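You operate a simulated robot arm through the tools that you are given. There is no shell and no other tool. Be economical: measure what you need, move in short steps, check, and stop when the job is done.

Carry out the task below with a simulated robot arm. There is one attempt and no reset: what you move stays moved.

JOB
Clamp the offcut of the slip's colour and push the matching plug into its hole.
Fine: open the cradle lever again; the offcut stays in the cradle.
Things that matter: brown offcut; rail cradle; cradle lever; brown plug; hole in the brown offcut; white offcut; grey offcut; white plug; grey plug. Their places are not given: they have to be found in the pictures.

The check looks at the end state, three seconds after you hand in, the way a careful person would. Anything else that was tipped, shoved, dropped, spilled or broken makes it a failure.

ROBOT AND FRAMES
A 7-joint arm with a two-finger parallel gripper, fixed in place. Base frame: the origin is at the foot of the arm, x ahead of it, y to its left, z up; the work surface is at about z = 0. Readings come in mm, degrees, newtons and seconds.
With the tool pointing down near the work surface it reaches from about 220 to 580 mm from the base axis. Its first joint turns from -66.0 to 66.0 degrees. Payload 2.5 kg.
Tool frame: the origin (TCP) lies between the finger pads and is the grasp point; the fingertips stand 23 mm ahead of it; z points along the fingers, y is the line along which they close. The gripper opens to 94 mm. The fingers are 38 mm wide and 10 mm thick; the gripper's body (54 by 96 mm) begins 39 mm behind the TCP.
Orientation is that of the tool frame in the base frame, as [roll, pitch, yaw] about the fixed x, y, z axes, in that order (R = Rz(yaw) Ry(pitch) Rx(roll)). With the fingers straight down and closing along the base's y, the tool's x points along the base's -x, its y along +y and its z along -z.

CONTROLS
- The arm moves only by the tool apply_moves. Its argument "motion" is a list of rows, each an object of numbers (a shift or turn left out is 0, a gripper value left out holds the last): "tx", "ty", "tz": the shift along the tool's x, y, z in units of 100 mm (1.0 is 100 mm); "wx", "wy", "wz": the turn, a rotation vector about the tool's x, y, z in units of 45 degrees (1.0 is 45 degrees); "claw": the gripper command, from -1 (fully open) to 1 (shut), values between in proportion. In form: [{"tx": .., "ty": .., "tz": .., "wx": .., "wy": .., "wz": .., "claw": ..}, ...]. A call has 1 to 8 rows; each row is the pose to reach, as a shift and turn from the pose commanded when the call began, along the tool's axes at that moment. A call with a number of a shift or a turn outside -1 to 1 is refused whole. Rows are played at 5 a second. More than 50 mm and 8.6 degrees between two rows, or a gripper value outside its range, and nothing of the call is played. A pose out of reach is approached as far as the arm can. The call stops where the force on the tool passes 40 N (or 10 N more than at its start, if that is more) or the arm is blocked; 0.2 s more then pass. Each finger travels about 108 mm/s and halts on what it meets, pressing with about 27 N; the grip force reading is that of the motor and also rises with nothing between the fingers. The clock runs only during rows and for 0.2 s after the last one: add rows that repeat a pose to give the fingers time. It gives the time, the measured TCP pose, the force on the tool (base axes), the opening and the grip force at its end, in the units of the frame above (readings bear some noise).
- Cameras (640 x 400 px; columns grow to the right, rows downward): "scene" is fixed at [118.2, -400.3, 550.9]; the picture's right is [0.91, -0.42, 0.00], its down [-0.27, -0.57, -0.78] and it looks along [0.33, 0.70, -0.63] (base axes); focal length 308 px, centre (320, 200). "wrist" rides on the gripper at [-39, 0, -44] in the tool frame; the picture's right is [0.00, -1.00, 0.00], its down [0.97, 0.00, -0.24] and it looks along [0.24, 0.00, 0.97] (tool axes); focal length 218 px, centre (320, 200).
- grab_frame(camera): a new picture of that camera. It takes no simulated time.
- measure_at(camera, pixels): for up to 12 pixels [column, row] of the newest picture of that camera ("zoom" is the newest enlarged one), the place [x, y, z] in the base frame of the surface seen there, good to about 3 mm, but the place of the scene camera against the robot may be out by one fixed shift of up to 25 mm in any direction. It takes no simulated time.
- close_up(camera, box): a new picture of the part [left, top, right, bottom] of that camera's present view, enlarged. It takes no simulated time.
- sign_off(): hands the job in; it is judged then, once.

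Work in short steps. Measure before you move; look again where a grasp or a placing could have gone wrong, and mend it. You have 80 turns and 38 pictures in all, those below and enlarged ones among them. Open the gripper and draw the arm clear of the work before you hand the job in, unless the task says otherwise; then end with one line.

The tools are called after "Request:" as a command line: name --argument value ..., lists and objects as JSON in quotes. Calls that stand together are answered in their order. apply_moves: Moves the arm, as the interface text tells. Its arguments: {"type":"object","properties":{"motion":{"type":"array","items":{"type":"object","properties":{"tx":{"type":"number"},"ty":{"type":"number"},"tz":{"type":"number"},"wx":{"type":"number"},"wy":{"type":"number"},"wz":{"type":"number"},"claw":{"type":"number"}}}}},"required":["motion"]} The other tools are called the same way: grab_frame (camera) takes a picture; measure_at (camera, pixels) gives the place of the surface under pixels of a picture; close_up (camera, box) takes an enlarged picture of a part of a camera's view; sign_off () hands the job in.

At the start:

```text
t: 0.0
tcp_pos: [313.7, -39.8, 304.2]
orientation: [180.0, 0.0, -180.0]
wrist_force: [0.5, 0.4, -0.7]
opening: 94.0
gripper_force: 0.1
```

scene: 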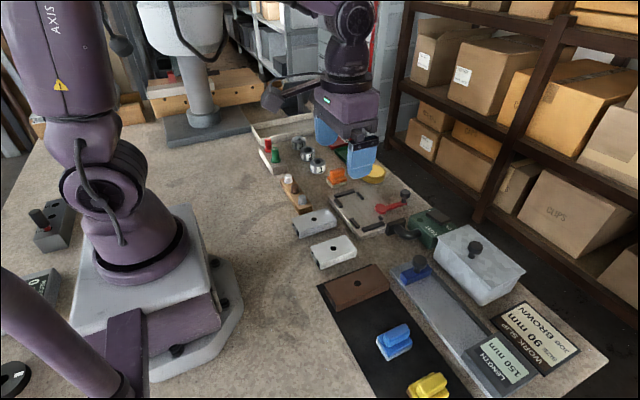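
wrist: 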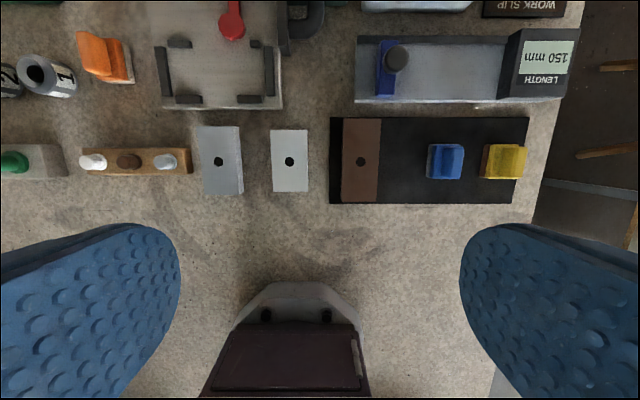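

The slip (scene ~530,335) reads brown. I look closer at the cradle with its lever, and at the plugs and slip.

Request:
close_up --camera "scene" --box '[240, 120, 440, 280]'

Request:
close_up --camera "wrist" --box '[0, 0, 400, 220]'

Request:
close_up --camera "scene" --box '[380, 200, 620, 400]'

Request:
measure_at --camera "wrist" --pixels '[[344, 120], [380, 120], [342, 200], [377, 201], [361, 162], [130, 161], [93, 161], [165, 161], [179, 43], [188, 99], [270, 70], [157, 75]]'

```text
2.50 times, centred on (340, 200) of scene
```

zoom: 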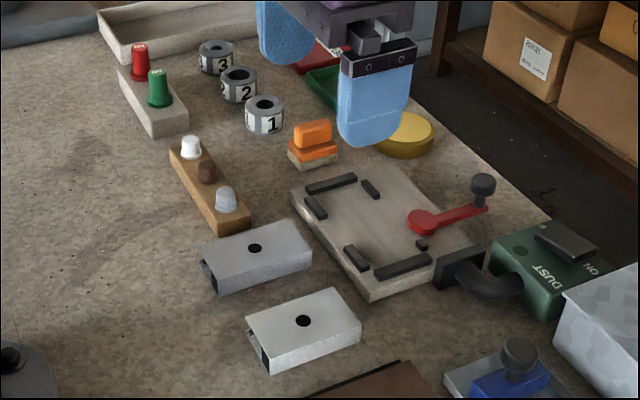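

```text
1.60 times, centred on (200, 110) of wrist
```

zoom: 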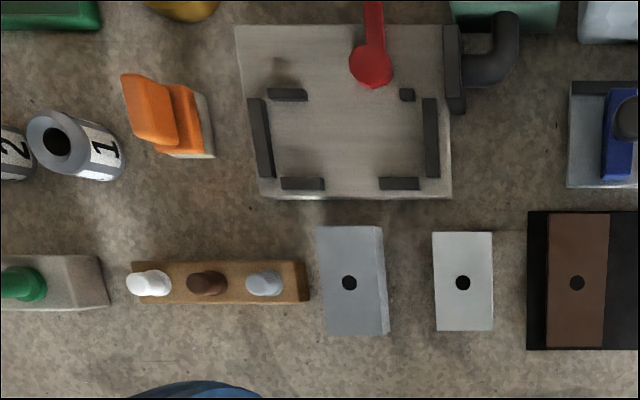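

```text
2.00 times, centred on (500, 300) of scene
```

zoom: 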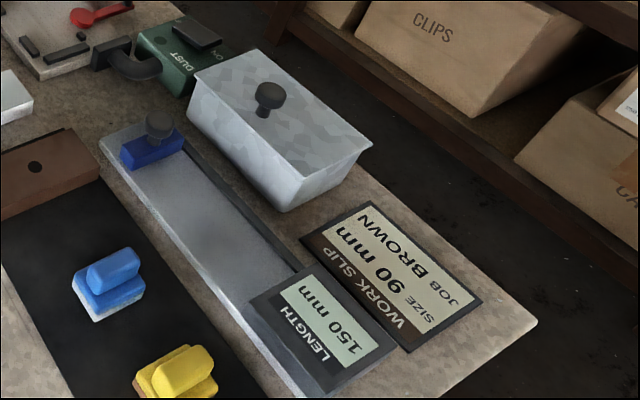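

```text
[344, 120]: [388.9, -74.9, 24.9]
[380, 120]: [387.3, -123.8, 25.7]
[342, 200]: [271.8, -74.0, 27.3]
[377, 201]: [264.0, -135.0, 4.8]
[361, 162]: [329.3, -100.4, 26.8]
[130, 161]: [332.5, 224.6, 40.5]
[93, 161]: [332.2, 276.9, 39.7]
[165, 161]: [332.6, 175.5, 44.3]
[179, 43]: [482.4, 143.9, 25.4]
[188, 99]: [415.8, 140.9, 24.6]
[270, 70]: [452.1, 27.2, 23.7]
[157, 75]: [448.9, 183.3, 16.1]
```

The brown offcut is at about (330,-100), the plugs at y≈276/225/175, and the cradle is around (450,105). I move the wrist camera above the cradle to study the lever.

Request:
apply_moves --motion '[{"tx": -0.3, "ty": 0.35}, {"tx": -0.6, "ty": 0.65}, {"tx": -0.9, "ty": 0.95}]'

Request:
apply_moves --motion '[{"tx": -0.2, "ty": 0.3, "tz": 0.2}, {"tx": -0.4, "ty": 0.4, "tz": 0.4}]'

Request:
grab_frame --camera "wrist"

```text
t: 0.8
tcp_pos: [403.6, 55.8, 305.1]
orientation: [179.9, 0.1, 179.9]
wrist_force: [-0.9, 0.3, 0.5]
opening: 93.9
gripper_force: 0.1
```

```text
t: 1.4
tcp_pos: [443.0, 94.4, 265.1]
orientation: [-180.0, 0.0, -180.0]
wrist_force: [-0.4, -0.1, -0.2]
opening: 94.1
gripper_force: 0.1
```

```text
32 pictures are left
```

wrist: 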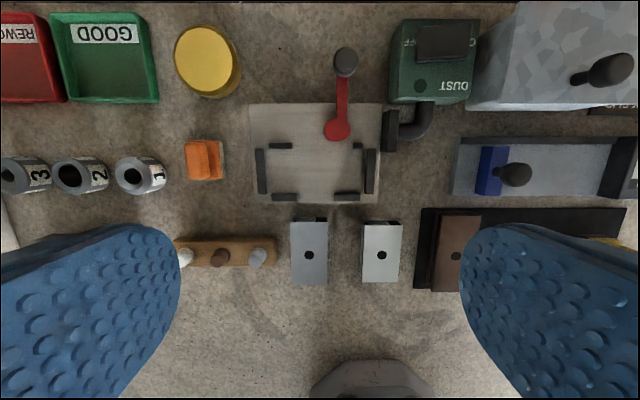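

Cradle is now at (245–385, 100–205). I enlarge it and measure the bars, lever pivot and knob.

Request:
close_up --camera "wrist" --box '[230, 30, 420, 215]'

Request:
measure_at --camera "wrist" --pixels '[[266, 170], [365, 170], [281, 149], [285, 192], [347, 192], [356, 149], [315, 170], [337, 130], [341, 100], [345, 60], [255, 110], [250, 200]]'

```text
2.16 times, centred on (325, 122) of wrist
```

zoom: 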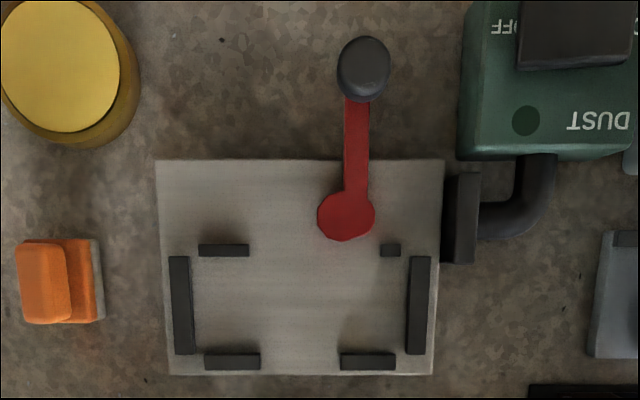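

```text
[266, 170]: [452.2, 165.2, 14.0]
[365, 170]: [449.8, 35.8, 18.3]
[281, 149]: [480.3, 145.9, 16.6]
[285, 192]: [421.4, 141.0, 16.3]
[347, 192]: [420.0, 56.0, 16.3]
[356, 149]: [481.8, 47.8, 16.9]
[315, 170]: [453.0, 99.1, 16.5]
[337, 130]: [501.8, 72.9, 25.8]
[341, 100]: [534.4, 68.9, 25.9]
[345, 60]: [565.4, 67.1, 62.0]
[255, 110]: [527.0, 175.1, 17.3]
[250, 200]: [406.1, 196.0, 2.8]
```

I measure edges on the enlarged picture: rail inner edges, plate, disc, lever and nozzle.

Request:
measure_at --camera "zoom" --pixels '[[181, 300], [419, 300], [205, 330], [398, 330], [232, 361], [368, 361], [224, 251], [391, 251], [346, 215], [300, 200], [358, 130], [362, 65]]'

Request:
measure_at --camera "zoom" --pixels '[[192, 300], [408, 300], [262, 361], [338, 361], [250, 251], [379, 251], [232, 354], [224, 256], [460, 215], [470, 180], [318, 215], [374, 215]]'

Request:
measure_at --camera "wrist" --pixels '[[444, 217], [480, 217], [456, 256], [436, 290], [428, 250], [381, 255], [218, 257], [185, 256], [257, 257], [425, 218], [375, 200], [410, 90]]'

```text
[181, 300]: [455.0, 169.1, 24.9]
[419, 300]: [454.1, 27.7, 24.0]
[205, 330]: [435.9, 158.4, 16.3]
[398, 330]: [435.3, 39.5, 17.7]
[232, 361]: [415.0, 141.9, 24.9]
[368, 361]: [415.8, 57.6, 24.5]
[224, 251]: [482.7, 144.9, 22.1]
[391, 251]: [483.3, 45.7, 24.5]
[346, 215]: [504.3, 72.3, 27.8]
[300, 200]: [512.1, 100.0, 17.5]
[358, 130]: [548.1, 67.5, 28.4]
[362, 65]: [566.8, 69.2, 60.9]
```

```text
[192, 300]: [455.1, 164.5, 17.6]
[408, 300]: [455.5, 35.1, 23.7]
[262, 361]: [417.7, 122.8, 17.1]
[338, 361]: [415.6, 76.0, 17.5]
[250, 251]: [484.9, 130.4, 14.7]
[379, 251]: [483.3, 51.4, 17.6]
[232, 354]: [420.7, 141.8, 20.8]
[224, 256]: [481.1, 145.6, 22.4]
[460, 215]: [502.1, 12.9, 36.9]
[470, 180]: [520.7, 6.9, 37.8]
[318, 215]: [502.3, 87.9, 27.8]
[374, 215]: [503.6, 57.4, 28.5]
```

```text
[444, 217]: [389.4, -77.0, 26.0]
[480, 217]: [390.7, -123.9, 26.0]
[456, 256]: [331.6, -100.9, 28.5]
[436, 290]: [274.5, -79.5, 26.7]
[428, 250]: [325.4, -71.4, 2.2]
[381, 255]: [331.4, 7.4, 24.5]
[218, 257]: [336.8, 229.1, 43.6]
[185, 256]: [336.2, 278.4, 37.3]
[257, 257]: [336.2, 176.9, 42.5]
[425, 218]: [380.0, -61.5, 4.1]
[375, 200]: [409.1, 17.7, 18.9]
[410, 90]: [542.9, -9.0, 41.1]
```

Offcut: x 273–390, y −76…−124, top z≈27 (length 117, width 48). Cradle slot: y 35–164, x 421–480, floor 17, rail tops 25, lever disc edge at x≈487. I'll grip 12 mm off centre (x≈319), so I move above it first.

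Request:
apply_moves --motion '[{"tx": 0.21, "ty": -0.32, "tz": 0.1}, {"tx": 0.42, "ty": -0.65, "tz": 0.2}, {"tx": 0.63, "ty": -0.97, "tz": 0.3}]'

Request:
apply_moves --motion '[{"tx": 0.21, "ty": -0.32, "tz": 0.2}, {"tx": 0.42, "ty": -0.65, "tz": 0.4}, {"tx": 0.62, "ty": -0.97, "tz": 0.7}]'

Request:
grab_frame --camera "wrist"

```text
t: 2.2
tcp_pos: [378.2, 0.2, 236.8]
orientation: [-179.9, 0.0, -179.9]
wrist_force: [0.5, -0.5, 0.0]
opening: 94.2
gripper_force: 0.0
```

```text
t: 3.0
tcp_pos: [314.7, -100.5, 167.4]
orientation: [179.9, 0.1, -180.0]
wrist_force: [0.0, 0.9, -0.9]
opening: 93.8
gripper_force: 0.0
```

```text
30 pictures are left
```

wrist: 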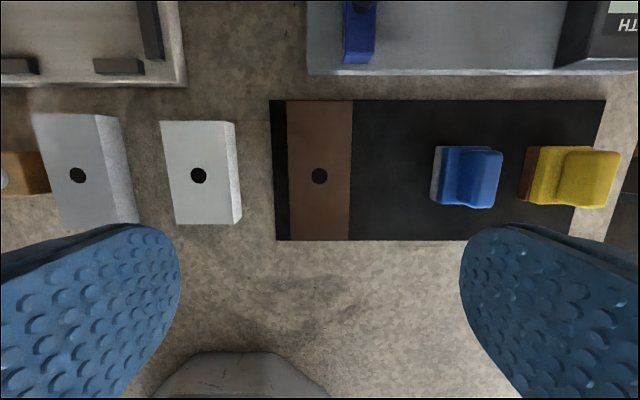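

Hole at (320,176), the offcut spans columns 287–352. I measure it again from here.

Request:
measure_at --camera "wrist" --pixels '[[326, 176], [290, 104], [350, 104], [290, 236], [347, 236], [289, 170], [350, 170], [280, 170], [360, 170], [435, 180]]'

```text
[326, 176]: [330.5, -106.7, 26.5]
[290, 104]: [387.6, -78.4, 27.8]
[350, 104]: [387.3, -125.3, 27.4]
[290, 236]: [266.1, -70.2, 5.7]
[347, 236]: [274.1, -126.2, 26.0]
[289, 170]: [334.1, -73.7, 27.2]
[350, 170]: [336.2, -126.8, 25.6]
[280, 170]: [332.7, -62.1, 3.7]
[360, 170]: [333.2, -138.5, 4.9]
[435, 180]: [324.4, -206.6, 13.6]
```

Offcut centre (331,−101). I shift 4 mm in x and go down to TCP z≈39, then close.

Request:
apply_moves --motion '[{"tx": -0.04, "tz": 0.4}, {"tx": -0.04, "tz": 0.8}]'

Request:
apply_moves --motion '[{"tz": 0.25}, {"tz": 0.48}, {"tz": 0.48, "claw": 1}, {"tz": 0.48, "claw": 1}, {"tz": 0.48, "claw": 1}]'

Request:
apply_moves --motion '[{"tz": -0.2}, {"tz": -0.5}, {"tz": -0.8}]'

Request:
grab_frame --camera "scene"

```text
t: 3.6
tcp_pos: [322.5, -96.0, 86.1]
orientation: [179.9, 0.0, 179.9]
wrist_force: [-0.4, 0.2, -0.4]
opening: 94.1
gripper_force: 0.1
```

```text
t: 4.8
tcp_pos: [321.9, -98.5, 36.7]
orientation: [-179.9, 0.0, -179.9]
wrist_force: [0.2, -0.1, -0.2]
opening: 52.5
gripper_force: 27.2
```

```text
t: 5.6
tcp_pos: [322.8, -97.3, 115.0]
orientation: [-180.0, -0.1, -180.0]
wrist_force: [-0.8, -0.7, -0.2]
opening: 52.6
gripper_force: 26.8
```

```text
29 pictures are left
```

scene: 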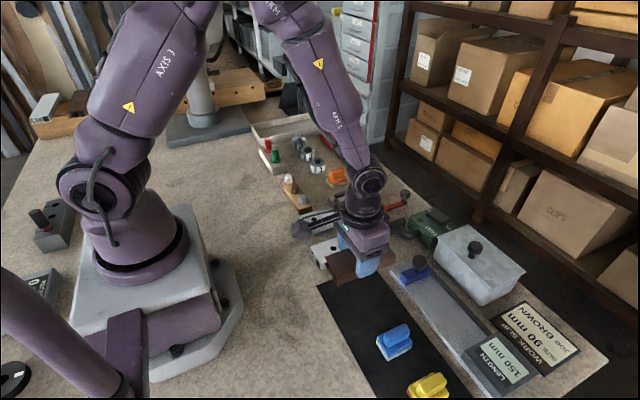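

The offcut is held (opening 52.5). I carry it toward the cradle while turning it, watching for limits.

Request:
apply_moves --motion '[{"tx": -0.12, "ty": 0.12, "tz": -0.1, "wz": 0.18}, {"tx": -0.25, "ty": 0.25, "tz": -0.2, "wz": 0.36}, {"tx": -0.37, "ty": 0.37, "tz": -0.3, "wz": 0.54}, {"tx": -0.5, "ty": 0.5, "tz": -0.3, "wz": 0.72}, {"tx": -0.62, "ty": 0.62, "tz": -0.3, "wz": 0.9}, {"tx": -0.75, "ty": 0.75, "tz": -0.3, "wz": 0.98}, {"tx": -0.87, "ty": 0.87, "tz": -0.3, "wz": 1.0}, {"tx": -1.0, "ty": 1.0, "tz": -0.3, "wz": 1.0}]'

```text
t: 7.4
tcp_pos: [422.4, 0.5, 146.7]
orientation: [-180.0, 0.0, 134.8]
wrist_force: [0.8, 0.5, -0.7]
opening: 52.7
gripper_force: 26.8
```

Rotation direction works (yaw 135). I finish the turn and travel to above the cradle at (450,109).

Request:
apply_moves --motion '[{"tx": 0.1, "ty": 0.17, "wz": 0.18}, {"tx": 0.2, "ty": 0.34, "wz": 0.36}, {"tx": 0.3, "ty": 0.5, "wz": 0.54}, {"tx": 0.4, "ty": 0.67, "wz": 0.72}, {"tx": 0.5, "ty": 0.83, "wz": 0.88}, {"tx": 0.57, "ty": 0.965, "wz": 1.0}, {"tx": 0.57, "ty": 0.965, "wz": 1.0}]'

Request:
grab_frame --camera "wrist"

```text
t: 9.0
tcp_pos: [451.3, 109.1, 147.8]
orientation: [-180.0, 0.0, 89.9]
wrist_force: [0.3, 0.0, -0.4]
opening: 52.8
gripper_force: 26.5
```

```text
28 pictures are left
```

wrist: 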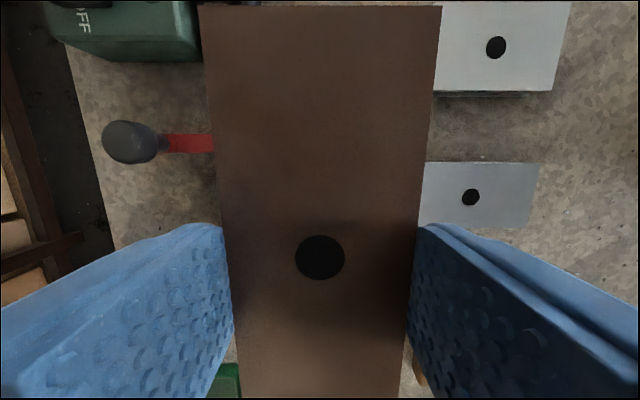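

I check where the held offcut's hole and edges are relative to the TCP.

Request:
measure_at --camera "wrist" --pixels '[[350, 258], [290, 258], [320, 282], [320, 232], [320, 10], [215, 120], [428, 120], [320, 350]]'

```text
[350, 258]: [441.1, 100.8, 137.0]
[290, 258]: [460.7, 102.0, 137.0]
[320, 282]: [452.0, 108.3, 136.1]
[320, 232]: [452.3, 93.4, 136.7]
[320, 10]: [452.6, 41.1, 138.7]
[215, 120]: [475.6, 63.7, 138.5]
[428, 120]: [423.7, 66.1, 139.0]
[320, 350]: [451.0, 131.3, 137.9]
```

Hole at (451.5,101), within the slot centre; I lower to just above the floor, then check.

Request:
apply_moves --motion '[{"tz": 0.3}, {"tz": 0.6}, {"tz": 0.75}, {"tz": 0.87}, {"tz": 0.91}, {"tz": 0.94}]'

Request:
close_up --camera "scene" --box '[300, 150, 440, 250]'

```text
t: 10.4
tcp_pos: [451.4, 109.1, 54.4]
orientation: [-180.0, 0.0, 90.0]
wrist_force: [-0.3, 0.2, -0.8]
opening: 52.7
gripper_force: 26.6
```

```text
4.00 times, centred on (370, 200) of scene
```

zoom: 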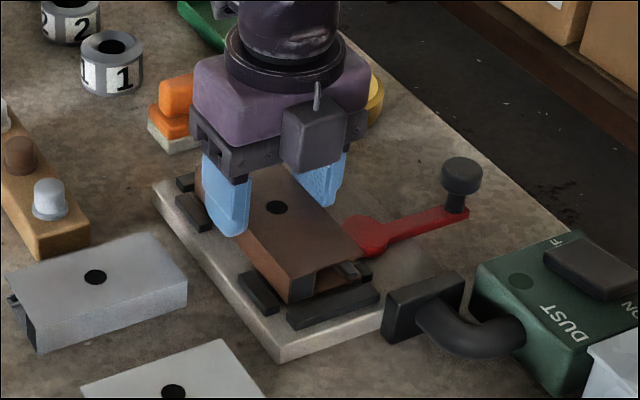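

It sits between the rails. I lower the last few millimetres gently.

Request:
apply_moves --motion '[{"tz": 0.01}, {"tz": 0.02}, {"tz": 0.03}, {"tz": 0.04}]'

```text
t: 11.4
tcp_pos: [450.9, 108.5, 50.3]
orientation: [180.0, 0.0, 90.0]
wrist_force: [-6.9, -1.6, 16.0]
opening: 52.7
gripper_force: 27.1
```

Contact (16 N). I open partly and rise.

Request:
apply_moves --motion '[{"claw": -0.4}, {"claw": -0.4}, {"tz": -0.2, "claw": -0.4}, {"tz": -0.5}, {"tz": -0.95}]'

Request:
grab_frame --camera "wrist"

Request:
close_up --camera "scene" --box '[300, 150, 440, 250]'

```text
t: 12.6
tcp_pos: [451.8, 106.8, 144.0]
orientation: [-179.9, 0.0, 90.0]
wrist_force: [0.0, 1.1, 0.3]
opening: 66.0
gripper_force: 0.1
```

```text
26 pictures are left
```

wrist: 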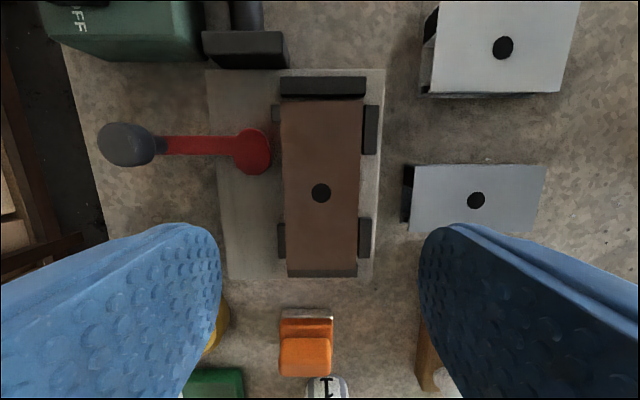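

```text
4.00 times, centred on (370, 200) of scene
```

zoom: 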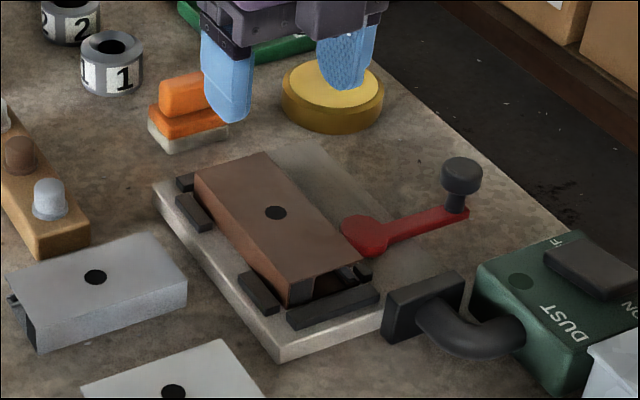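

Offcut sits in the cradle. I measure its position and the disc.

Request:
measure_at --camera "wrist" --pixels '[[320, 104], [322, 266], [287, 180], [357, 180], [330, 192], [311, 193], [322, 274], [250, 150], [200, 145], [124, 144], [322, 88], [246, 55]]'

```text
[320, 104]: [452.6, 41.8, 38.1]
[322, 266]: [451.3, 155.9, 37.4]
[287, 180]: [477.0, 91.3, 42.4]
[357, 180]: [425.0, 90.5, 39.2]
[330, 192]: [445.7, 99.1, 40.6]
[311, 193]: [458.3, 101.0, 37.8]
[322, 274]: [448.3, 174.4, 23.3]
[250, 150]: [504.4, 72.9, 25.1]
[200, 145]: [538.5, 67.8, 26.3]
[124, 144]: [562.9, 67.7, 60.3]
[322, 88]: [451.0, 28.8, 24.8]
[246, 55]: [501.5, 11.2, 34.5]
```

Offcut centred (hole ≈(451.5,100)), lever knob at ≈(565,68), z top 61. I turn back to yaw 180 and travel over the knob.

Request:
apply_moves --motion '[{"tx": -0.04, "ty": 0.1, "wz": -0.18}, {"tx": -0.08, "ty": 0.2, "wz": -0.36}, {"tx": -0.12, "ty": 0.3, "wz": -0.54}, {"tx": -0.16, "ty": 0.4, "wz": -0.72}, {"tx": -0.2, "ty": 0.5, "wz": -0.9}, {"tx": -0.2, "ty": 0.6, "wz": -1.0}]'

```text
t: 14.0
tcp_pos: [509.0, 89.0, 144.3]
orientation: [180.0, 0.0, 135.2]
wrist_force: [0.6, 0.5, 0.0]
opening: 65.7
gripper_force: 0.0
```

Continuing to above the knob.

Request:
apply_moves --motion '[{"tx": -0.1, "ty": 0.05, "wz": -0.18}, {"tx": -0.2, "ty": 0.1, "wz": -0.36}, {"tx": -0.3, "ty": 0.15, "wz": -0.54}, {"tx": -0.4, "ty": 0.2, "wz": -0.72}, {"tx": -0.54, "ty": 0.25, "wz": -0.9}, {"tx": -0.54, "ty": 0.25, "wz": -1.0}, {"tx": -0.54, "ty": 0.25, "wz": -1.0}]'

Request:
grab_frame --camera "wrist"

```text
t: 15.6
tcp_pos: [567.4, 68.1, 143.7]
orientation: [179.9, 0.0, -179.9]
wrist_force: [1.2, -0.2, 0.8]
opening: 65.6
gripper_force: 0.1
```

```text
24 pictures are left
```

wrist: 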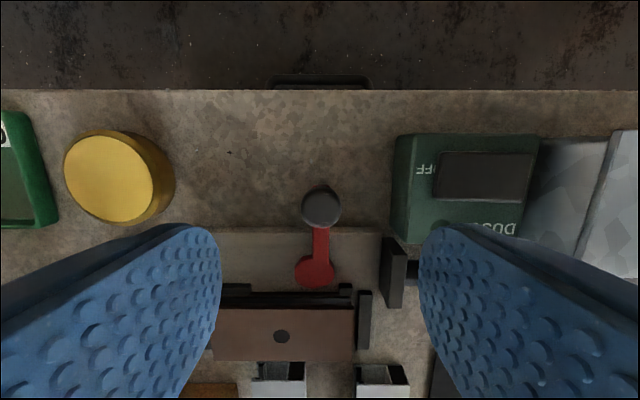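

Knob at (320,207), in line with the TCP. I measure it, the dust box height and yellow disc.

Request:
measure_at --camera "wrist" --pixels '[[320, 195], [320, 207], [320, 220], [304, 207], [337, 207], [322, 245], [316, 272], [400, 150], [460, 180], [110, 180], [392, 260]]'

```text
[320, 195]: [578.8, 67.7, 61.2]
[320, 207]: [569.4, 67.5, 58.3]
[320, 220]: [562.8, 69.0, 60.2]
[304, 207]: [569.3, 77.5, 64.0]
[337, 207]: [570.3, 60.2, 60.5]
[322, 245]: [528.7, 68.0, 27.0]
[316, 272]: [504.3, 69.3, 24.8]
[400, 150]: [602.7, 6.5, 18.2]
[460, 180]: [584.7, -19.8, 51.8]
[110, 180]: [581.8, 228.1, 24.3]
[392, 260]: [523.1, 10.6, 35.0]
```

Knob centre ≈(569,68), ⌀≈24. I descend to TCP z≈63 and close on it.

Request:
apply_moves --motion '[{"tz": 0.3}, {"tz": 0.6}, {"tz": 0.81}, {"tz": 0.81, "claw": 1}, {"tz": 0.81, "claw": 1}, {"tz": 0.81, "claw": 1}]'

Request:
close_up --camera "scene" --box '[320, 140, 460, 240]'

```text
t: 17.0
tcp_pos: [565.1, 68.0, 62.5]
orientation: [180.0, 0.1, 179.9]
wrist_force: [5.5, 0.3, -5.7]
opening: 25.1
gripper_force: 44.7
```

```text
4.00 times, centred on (390, 190) of scene
```

zoom: 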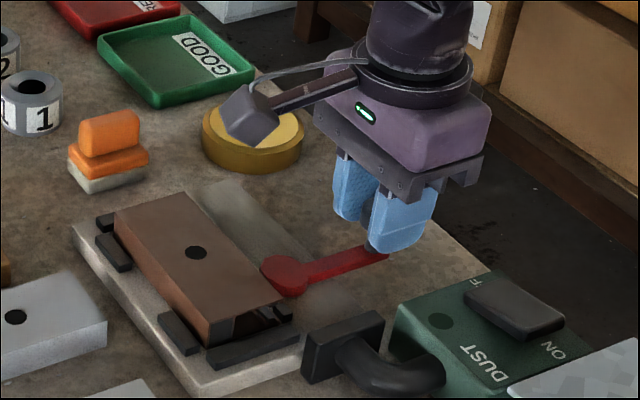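

Knob is gripped (25 mm). I test-swing the lever ~24° toward +y, away from the nozzle.

Request:
apply_moves --motion '[{"tx": 0.0, "ty": 0.06, "wz": -0.06}, {"tx": 0.005, "ty": 0.13, "wz": -0.12}, {"tx": 0.02, "ty": 0.2, "wz": -0.18}, {"tx": 0.038, "ty": 0.262, "wz": -0.24}]'

```text
t: 18.0
tcp_pos: [561.0, 93.4, 63.4]
orientation: [-179.9, -0.3, -169.2]
wrist_force: [-13.2, -11.1, 9.0]
opening: 24.9
gripper_force: 44.6
```

It follows. I check the lever state.

Request:
close_up --camera "scene" --box '[320, 140, 460, 240]'

```text
4.00 times, centred on (390, 190) of scene
```

zoom: 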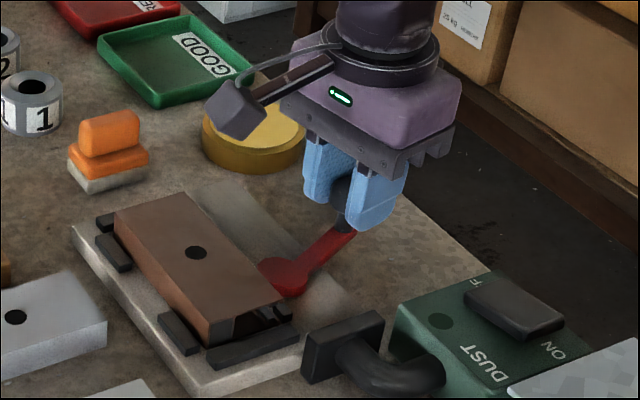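

The lever turns toward +y. I continue the arc (TCP radius ≈62) to about 68°.

Request:
apply_moves --motion '[{"tx": 0.025, "ty": 0.06, "wz": -0.06}, {"tx": 0.052, "ty": 0.121, "wz": -0.13}, {"tx": 0.081, "ty": 0.18, "wz": -0.19}, {"tx": 0.112, "ty": 0.236, "wz": -0.26}, {"tx": 0.15, "ty": 0.288, "wz": -0.32}, {"tx": 0.193, "ty": 0.336, "wz": -0.39}, {"tx": 0.243, "ty": 0.378, "wz": -0.45}, {"tx": 0.295, "ty": 0.417, "wz": -0.52}]'

Request:
close_up --camera "scene" --box '[320, 140, 460, 240]'

```text
t: 19.8
tcp_pos: [525.0, 131.3, 63.4]
orientation: [-180.0, 0.0, -145.7]
wrist_force: [4.1, -7.4, -0.8]
opening: 24.8
gripper_force: 45.4
```

```text
4.00 times, centred on (390, 190) of scene
```

zoom: 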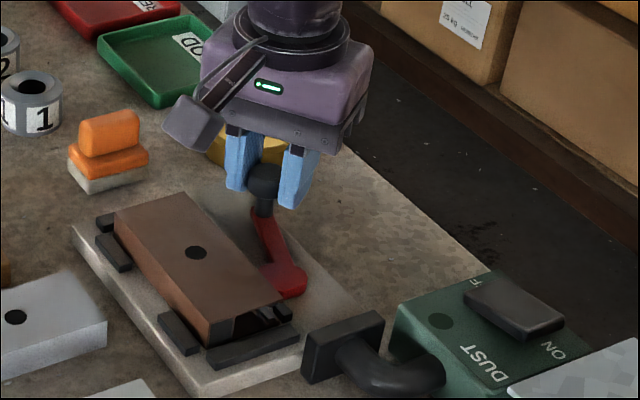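

Lever at ≈70°. I continue in small steps toward and slightly past 90°, feeling for the clamping stop.

Request:
apply_moves --motion '[{"tx": 0.03, "ty": 0.035, "wz": -0.04}, {"tx": 0.06, "ty": 0.069, "wz": -0.08}, {"tx": 0.093, "ty": 0.098, "wz": -0.12}, {"tx": 0.126, "ty": 0.128, "wz": -0.16}, {"tx": 0.155, "ty": 0.148, "wz": -0.2}, {"tx": 0.179, "ty": 0.167, "wz": -0.22}]'

Request:
close_up --camera "scene" --box '[320, 140, 460, 240]'

```text
t: 20.8
tcp_pos: [514.3, 134.9, 62.7]
orientation: [-179.5, 0.9, -139.8]
wrist_force: [9.0, 1.5, -6.8]
opening: 25.3
gripper_force: 45.3
stopped in row 4: the force on the tool passed its limit (the readings are from after the stop); the commanded pose is now the measured one
```

```text
4.00 times, centred on (390, 190) of scene
```

zoom: 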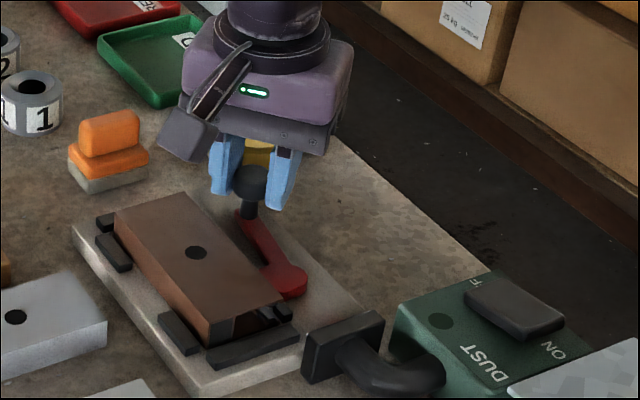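

The force limit stopped it at ≈80°. I try a slow further nudge to see whether this is the end of travel.

Request:
apply_moves --motion '[{"tx": 0.013, "ty": 0.015}, {"tx": 0.026, "ty": 0.03}, {"tx": 0.04, "ty": 0.046}, {"tx": 0.053, "ty": 0.061}]'

```text
t: 21.4
tcp_pos: [512.5, 132.9, 63.9]
orientation: [-179.0, 1.5, -139.8]
wrist_force: [8.3, 2.0, -6.7]
opening: 25.0
gripper_force: 43.9
stopped in row 3: the force on the tool passed its limit (the readings are from after the stop); the commanded pose is now the measured one
```

It is at a hard stop. I release the knob, rise, and look.

Request:
apply_moves --motion '[{"claw": 0.1}, {"claw": 0.1}, {"tz": -0.3}, {"tz": -0.6}, {"tz": -0.95}]'

Request:
grab_frame --camera "wrist"

Request:
close_up --camera "scene" --box '[320, 150, 420, 240]'

```text
t: 22.6
tcp_pos: [510.4, 131.8, 157.4]
orientation: [-179.1, 1.4, -139.8]
wrist_force: [-0.1, 0.2, 0.2]
opening: 42.2
gripper_force: 0.1
```

```text
19 pictures are left
```

wrist: 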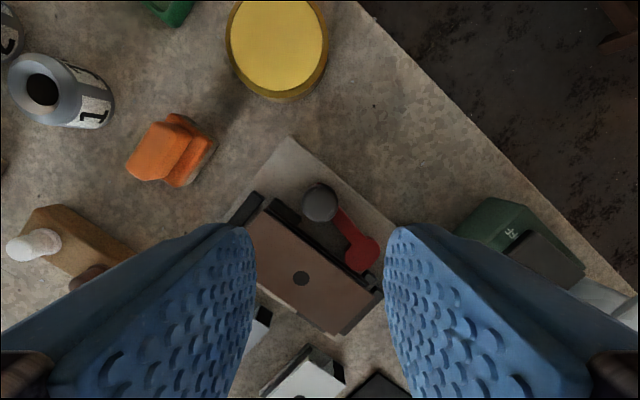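

```text
4.44 times, centred on (370, 195) of scene
```

zoom: 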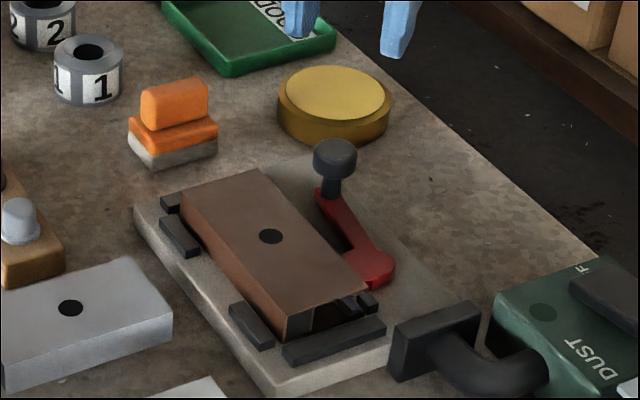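

I measure the offcut edges, hole, lever disc and knob now.

Request:
measure_at --camera "wrist" --pixels '[[299, 278], [320, 200], [360, 255], [345, 228], [262, 215], [250, 238], [372, 300], [342, 330], [324, 260], [367, 278]]'

Request:
measure_at --camera "zoom" --pixels '[[270, 236], [335, 150], [375, 268], [345, 220], [318, 225], [230, 262], [372, 285]]'

```text
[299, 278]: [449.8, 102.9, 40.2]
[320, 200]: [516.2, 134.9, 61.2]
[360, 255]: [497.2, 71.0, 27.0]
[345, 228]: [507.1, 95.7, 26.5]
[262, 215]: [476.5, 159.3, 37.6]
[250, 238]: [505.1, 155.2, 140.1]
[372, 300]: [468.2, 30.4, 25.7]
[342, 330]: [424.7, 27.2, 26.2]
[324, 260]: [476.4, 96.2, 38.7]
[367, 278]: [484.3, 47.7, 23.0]
```

```text
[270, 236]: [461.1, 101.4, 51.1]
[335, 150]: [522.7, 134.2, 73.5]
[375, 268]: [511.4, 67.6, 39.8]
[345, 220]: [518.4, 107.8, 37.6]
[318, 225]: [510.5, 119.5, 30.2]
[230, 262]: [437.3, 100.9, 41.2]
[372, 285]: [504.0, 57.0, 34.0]
```

The disc centre moved from x≈503 to ≈497, i.e. an eccentric cam. I correct the small tilt, then turn to yaw 180 to view the cradle from straight above.

Request:
apply_moves --motion '[{"wx": -0.02, "wy": 0.031, "tz": -0.1}]'

Request:
apply_moves --motion '[{"tx": 0.08, "ty": 0.0, "wz": 0.18}, {"tx": 0.16, "ty": 0.0, "wz": 0.36}, {"tx": 0.25, "ty": 0.0, "wz": 0.54}, {"tx": 0.33, "ty": 0.0, "wz": 0.72}, {"tx": 0.41, "ty": 0.0, "wz": 0.893}, {"tx": 0.41, "wz": 0.893}]'

Request:
grab_frame --camera "wrist"

```text
t: 23.0
tcp_pos: [510.7, 132.5, 168.7]
orientation: [179.8, -0.1, -139.7]
wrist_force: [-0.1, -0.2, -0.1]
opening: 42.3
gripper_force: 0.0
```

```text
t: 24.4
tcp_pos: [478.1, 106.6, 167.8]
orientation: [179.9, -0.1, -180.0]
wrist_force: [-0.2, -0.9, 1.6]
opening: 42.1
gripper_force: 0.0
```

```text
17 pictures are left
```

wrist: 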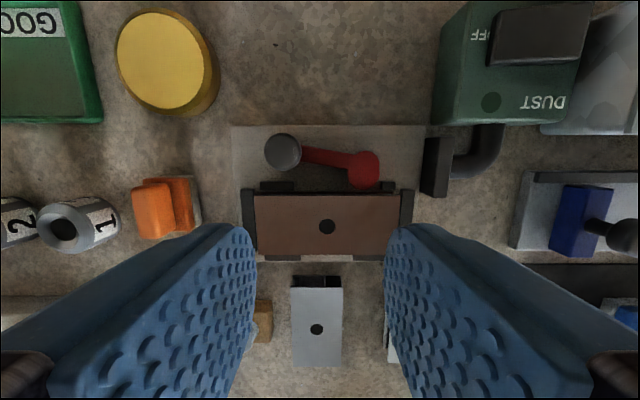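

Request:
close_up --camera "wrist" --box '[220, 110, 460, 270]'

Request:
measure_at --camera "zoom" --pixels '[[240, 228], [240, 380], [95, 300], [475, 300], [378, 165], [378, 197], [170, 110], [285, 300], [285, 325], [170, 200], [285, 312], [345, 165]]'

```text
2.50 times, centred on (340, 190) of wrist
```

zoom: 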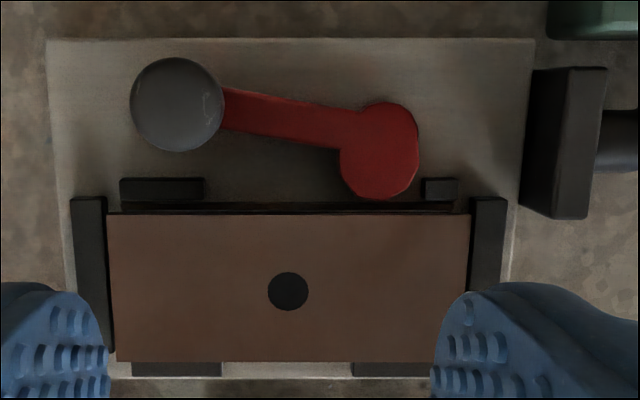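

```text
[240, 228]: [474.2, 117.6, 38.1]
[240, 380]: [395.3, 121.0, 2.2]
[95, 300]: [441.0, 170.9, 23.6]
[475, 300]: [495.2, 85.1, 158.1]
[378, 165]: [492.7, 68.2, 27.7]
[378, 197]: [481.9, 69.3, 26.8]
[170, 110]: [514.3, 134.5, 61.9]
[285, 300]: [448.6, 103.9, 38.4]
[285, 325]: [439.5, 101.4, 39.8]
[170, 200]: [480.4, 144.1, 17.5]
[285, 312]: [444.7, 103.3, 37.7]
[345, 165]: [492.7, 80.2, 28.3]
```

The cam now reaches the offcut's edge (zoom 378,197). To make sure it is fully tight, I push the knob tangentially (−x) with closed fingers, so I go to the knob's +x side.

Request:
apply_moves --motion '[{"tx": -0.38, "ty": 0.14, "claw": 1}, {"tx": -0.76, "ty": 0.28}, {"tx": -0.76, "ty": 0.28, "tz": 0.35}, {"tx": -0.76, "ty": 0.28, "tz": 0.7}, {"tx": -0.76, "ty": 0.28, "tz": 0.98}, {"tx": -0.76, "ty": 0.28, "tz": 1.0}]'

Request:
apply_moves --motion '[{"tx": 0.04}, {"tx": 0.06}, {"tx": 0.08}, {"tx": 0.1}, {"tx": 0.12}, {"tx": 0.14}, {"tx": 0.16}, {"tx": 0.18}]'

```text
t: 25.8
tcp_pos: [557.5, 136.1, 67.2]
orientation: [180.0, -0.1, -179.9]
wrist_force: [0.0, 0.4, 0.1]
opening: 0.3
gripper_force: 27.1
```

```text
t: 27.5
tcp_pos: [543.5, 133.6, 73.4]
orientation: [179.9, 1.4, -180.0]
wrist_force: [8.1, 0.2, -1.1]
opening: 0.1
gripper_force: 27.0
stopped in row 8: the force on the tool passed its limit (the readings are from after the stop); the commanded pose is now the measured one
```

The lever is at its hard stop (knob ≈x 513): clamped. I lift, fix the tilt and travel toward the plug rack.

Request:
apply_moves --motion '[{"tz": -0.3, "wy": 0.031}, {"tz": -0.6, "wy": 0.031}, {"tz": -0.9, "wy": 0.031}, {"tx": 0.4, "ty": 0.15, "tz": -0.9, "wy": 0.031}, {"tx": 0.8, "ty": 0.35, "tz": -0.9, "wy": 0.031, "claw": 0.15}]'

Request:
apply_moves --motion '[{"tx": 0.4, "ty": 0.2}, {"tx": 0.8, "ty": 0.4}, {"tx": 1.0, "ty": 0.57}]'

Request:
grab_frame --camera "wrist"

```text
t: 28.7
tcp_pos: [459.3, 169.2, 159.8]
orientation: [179.9, -0.2, -179.9]
wrist_force: [-0.7, 0.1, -1.0]
opening: 39.9
gripper_force: 0.1
```

```text
t: 29.5
tcp_pos: [362.5, 225.1, 159.6]
orientation: [179.8, -0.3, -179.9]
wrist_force: [0.3, 1.0, 0.0]
opening: 39.6
gripper_force: 0.1
```

```text
15 pictures are left
```

wrist: 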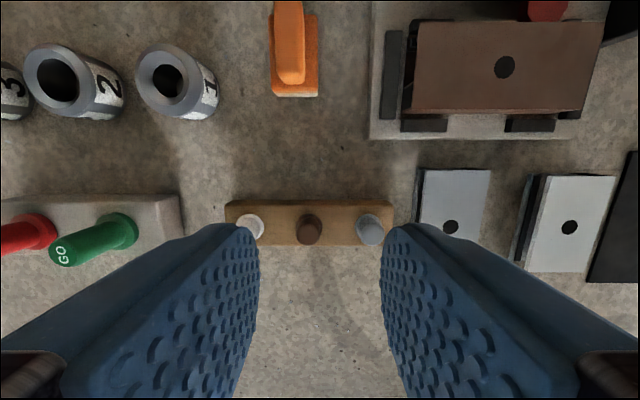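

Brown plug at (309,229). I measure the plugs, rack, and the hole again.

Request:
measure_at --camera "wrist" --pixels '[[309, 225], [299, 226], [319, 226], [309, 236], [309, 217], [251, 228], [369, 230], [340, 210], [280, 240], [504, 67], [494, 67], [514, 67]]'

Request:
close_up --camera "wrist" --box '[220, 190, 400, 260]'

```text
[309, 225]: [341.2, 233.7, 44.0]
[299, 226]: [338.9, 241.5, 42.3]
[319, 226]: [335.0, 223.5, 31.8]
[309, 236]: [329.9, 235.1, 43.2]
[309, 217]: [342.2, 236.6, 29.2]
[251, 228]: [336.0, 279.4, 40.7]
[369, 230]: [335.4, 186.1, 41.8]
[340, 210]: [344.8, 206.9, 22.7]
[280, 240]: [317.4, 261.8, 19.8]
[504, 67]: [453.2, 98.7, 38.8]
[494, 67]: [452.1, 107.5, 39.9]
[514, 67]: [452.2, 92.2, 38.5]
```

```text
3.56 times, centred on (310, 225) of wrist
```

zoom: 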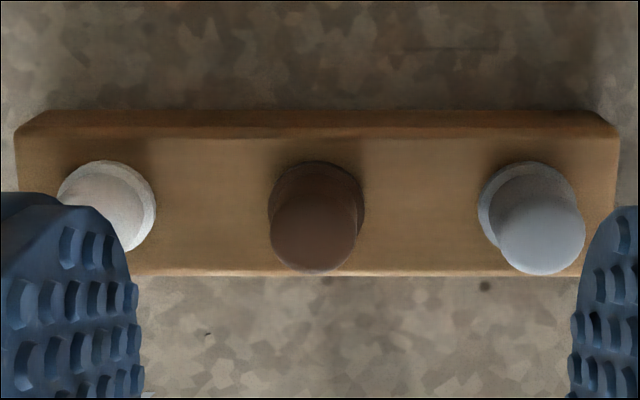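

Plug top looks to be near (333.5,234). I move over it, lower to z≈95 and look again.

Request:
apply_moves --motion '[{"tx": 0.28, "ty": 0.09}, {"tx": 0.28, "ty": 0.09, "tz": 0.35}, {"tx": 0.28, "ty": 0.09, "tz": 0.62}, {"tx": 0.28, "ty": 0.09, "tz": 0.62}]'

Request:
grab_frame --camera "wrist"

```text
t: 30.5
tcp_pos: [332.5, 236.8, 98.5]
orientation: [179.9, -0.2, -179.9]
wrist_force: [-0.4, 0.1, -0.3]
opening: 40.2
gripper_force: 0.0
```

```text
13 pictures are left
```

wrist: 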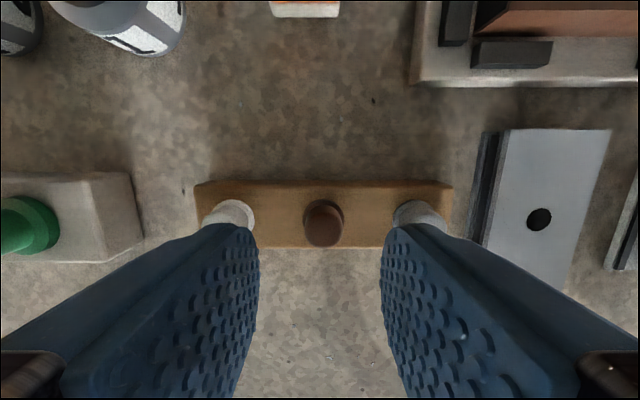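

Plug top at (323,233), within 2 mm of the TCP axis. I descend so fingertips reach z≈31 and close.

Request:
apply_moves --motion '[{"ty": -0.015, "tz": 0.2}, {"ty": -0.015, "tz": 0.43}, {"ty": -0.015, "tz": 0.44}, {"ty": -0.015, "tz": 0.44, "claw": 1}, {"ty": -0.015, "tz": 0.44, "claw": 1}, {"ty": -0.015, "tz": 0.44, "claw": 1}]'

Request:
apply_moves --motion '[{"tz": -0.1}, {"tz": -0.3}, {"tz": -0.6}, {"tz": -0.75}]'

Request:
grab_frame --camera "wrist"

Request:
close_up --camera "scene" --box '[250, 100, 410, 220]'

```text
t: 31.9
tcp_pos: [331.4, 235.3, 53.3]
orientation: [179.8, -0.3, -179.9]
wrist_force: [-0.1, -1.0, 0.4]
opening: 16.0
gripper_force: 27.2
```

```text
t: 32.9
tcp_pos: [332.2, 233.7, 131.8]
orientation: [179.9, -0.3, -179.9]
wrist_force: [0.1, -0.5, 0.3]
opening: 16.2
gripper_force: 26.8
```

```text
12 pictures are left
```

wrist: 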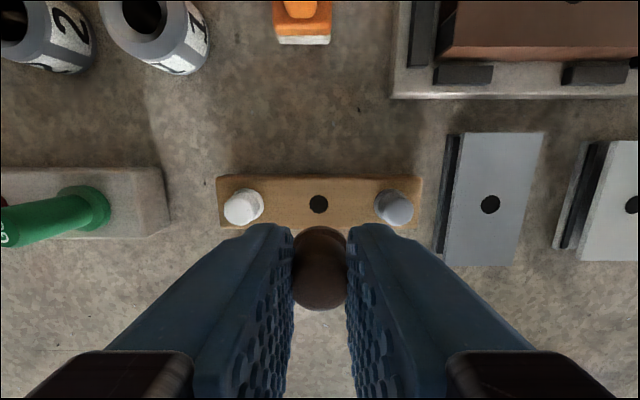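

```text
3.33 times, centred on (330, 160) of scene
```

zoom: 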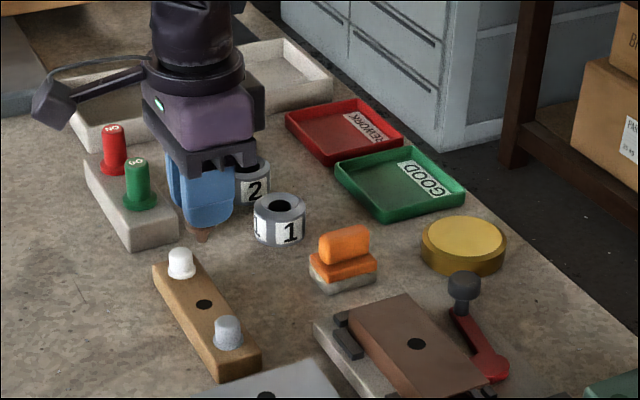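

Plug is held upright. I enlarge the view of the held plug to determine its offset in the tool frame.

Request:
close_up --camera "wrist" --box '[270, 210, 370, 330]'

Request:
measure_at --camera "wrist" --pixels '[[320, 258], [320, 270], [320, 283], [320, 295], [320, 306], [320, 240], [320, 232], [320, 250]]'

```text
3.33 times, centred on (320, 270) of wrist
```

zoom: 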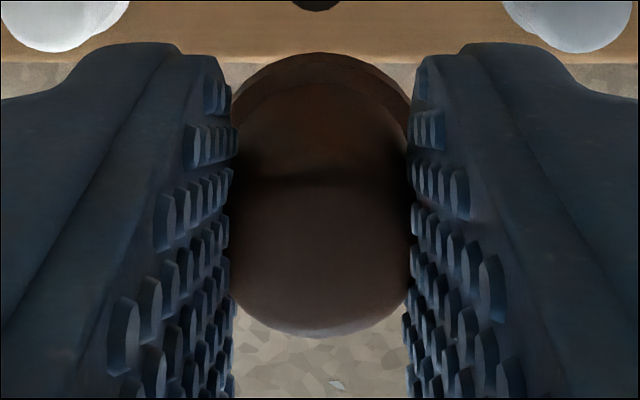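

```text
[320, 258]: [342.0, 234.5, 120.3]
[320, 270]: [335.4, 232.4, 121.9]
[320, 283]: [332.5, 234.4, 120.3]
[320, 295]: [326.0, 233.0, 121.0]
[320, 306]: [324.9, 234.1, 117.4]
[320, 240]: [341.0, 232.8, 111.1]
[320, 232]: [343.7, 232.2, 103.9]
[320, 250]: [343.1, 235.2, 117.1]
```

Plug axis coincides with the TCP (within ~0.5 mm). I travel to (430,100), just short of the hole, to view the hole closely.

Request:
apply_moves --motion '[{"tx": -0.25, "ty": -0.35}, {"tx": -0.5, "ty": -0.7}, {"tx": -0.7, "ty": -1.0}]'

Request:
apply_moves --motion '[{"tx": -0.15, "ty": -0.17, "tz": 0.05}, {"tx": -0.28, "ty": -0.34, "tz": 0.15}, {"tx": -0.28, "ty": -0.34, "tz": 0.15}, {"tx": -0.28, "ty": -0.34, "tz": 0.15}]'

Request:
close_up --camera "wrist" --box '[240, 120, 400, 220]'

```text
t: 33.7
tcp_pos: [403.9, 133.1, 130.2]
orientation: [179.9, -0.3, -179.9]
wrist_force: [0.3, 0.8, -0.3]
opening: 15.9
gripper_force: 27.5
```

```text
t: 34.7
tcp_pos: [430.7, 100.9, 117.0]
orientation: [179.9, -0.2, -179.9]
wrist_force: [-0.5, 0.6, -0.5]
opening: 15.9
gripper_force: 26.8
```

```text
4.00 times, centred on (320, 170) of wrist
```

zoom: 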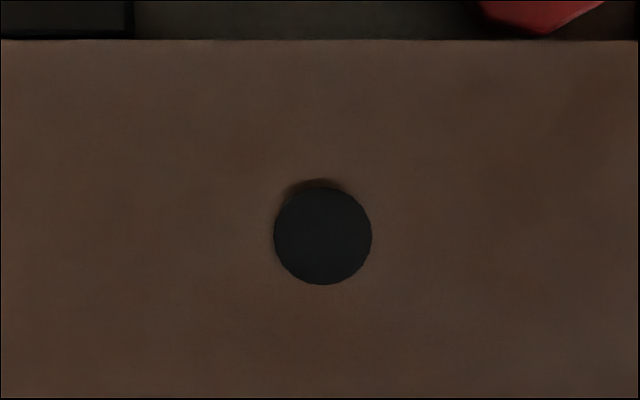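

Hole centre at zoom (323,236) → 21.1 mm ahead in x and 0.4 mm toward −y of the TCP. I shift exactly that and lower slowly.

Request:
apply_moves --motion '[{"tx": -0.1, "ty": -0.004}, {"tx": -0.211, "ty": -0.004}, {"tx": -0.211, "ty": -0.004, "tz": 0.1}, {"tx": -0.211, "ty": -0.004, "tz": 0.2}, {"tx": -0.211, "ty": -0.004, "tz": 0.23}, {"tx": -0.211, "ty": -0.004, "tz": 0.26}]'

Request:
close_up --camera "scene" --box '[320, 160, 420, 240]'

```text
t: 36.1
tcp_pos: [450.3, 100.2, 88.5]
orientation: [180.0, -0.2, -180.0]
wrist_force: [-0.1, -0.3, -0.3]
opening: 15.9
gripper_force: 27.0
```

```text
5.00 times, centred on (370, 200) of scene
```

zoom: 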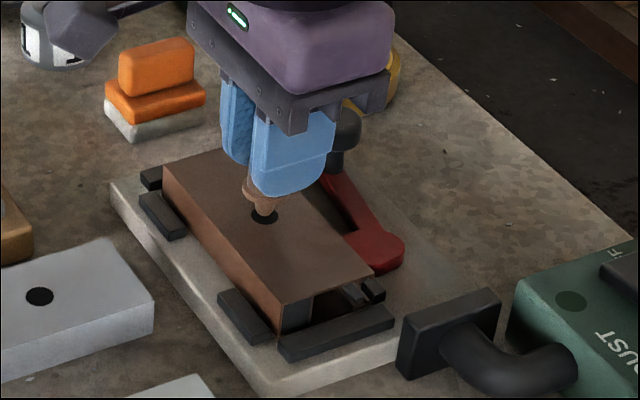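

The tip is centred at the hole with no force. I continue down in small steps to seat the flange (expected TCP z≈71).

Request:
apply_moves --motion '[{"tz": 0.03}, {"tz": 0.06}, {"tz": 0.09}, {"tz": 0.12}, {"tz": 0.15}, {"tz": 0.17}, {"tz": 0.19}, {"tz": 0.21}]'

Request:
close_up --camera "scene" --box '[320, 160, 420, 240]'

```text
t: 37.9
tcp_pos: [454.4, 99.6, 69.8]
orientation: [179.8, 0.0, 180.0]
wrist_force: [-7.3, -3.1, 30.7]
opening: 15.9
gripper_force: 27.5
```

```text
5.00 times, centred on (370, 200) of scene
```

zoom: 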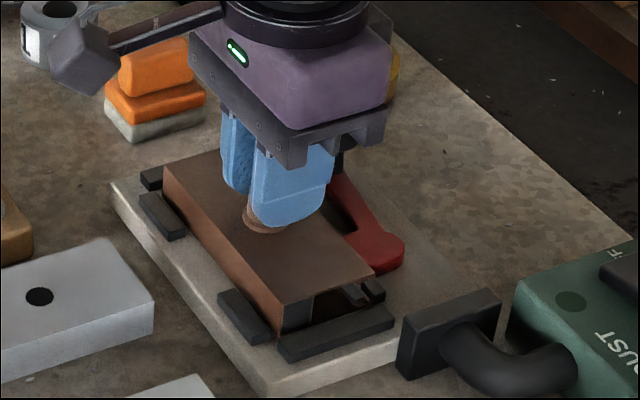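

Flange is down (30 N, TCP z 69.8). I release and rise to inspect.

Request:
apply_moves --motion '[{"claw": 0.2}, {"claw": 0.2}, {"claw": 0.2, "tz": -0.2}, {"tz": -0.5}, {"tz": -0.8}]'

Request:
close_up --camera "scene" --box '[320, 160, 420, 240]'

```text
t: 39.1
tcp_pos: [450.0, 98.9, 149.6]
orientation: [180.0, -0.2, 180.0]
wrist_force: [-0.9, -1.5, -0.6]
opening: 37.5
gripper_force: 0.1
```

```text
5.00 times, centred on (370, 200) of scene
```

zoom: 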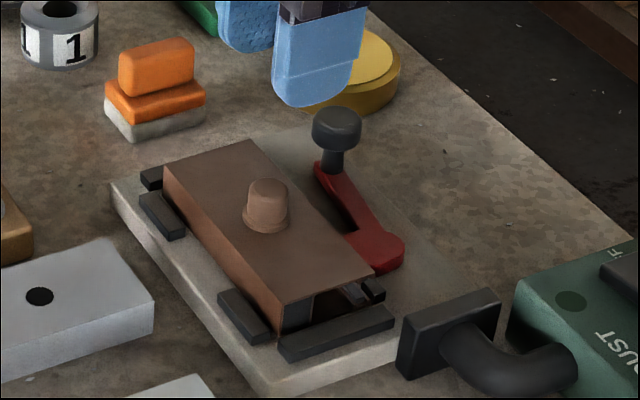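

Plug looks seated; I verify the head height over the offcut (rack stood ≈22 mm) and get the knob's place.

Request:
measure_at --camera "zoom" --pixels '[[268, 184], [265, 186], [300, 240], [230, 200], [337, 118], [337, 114], [255, 225]]'

Request:
grab_frame --camera "wrist"

```text
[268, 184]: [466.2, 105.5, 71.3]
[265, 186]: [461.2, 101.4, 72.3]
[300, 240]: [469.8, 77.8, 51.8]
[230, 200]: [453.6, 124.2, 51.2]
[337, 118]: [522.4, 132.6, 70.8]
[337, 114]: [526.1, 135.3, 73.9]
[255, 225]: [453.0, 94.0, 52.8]
```

```text
5 pictures are left
```

wrist: 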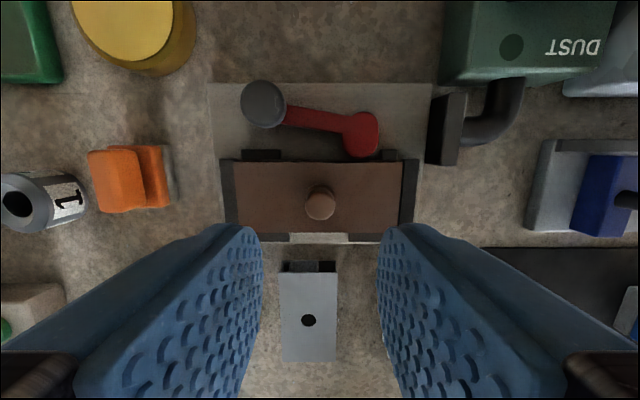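

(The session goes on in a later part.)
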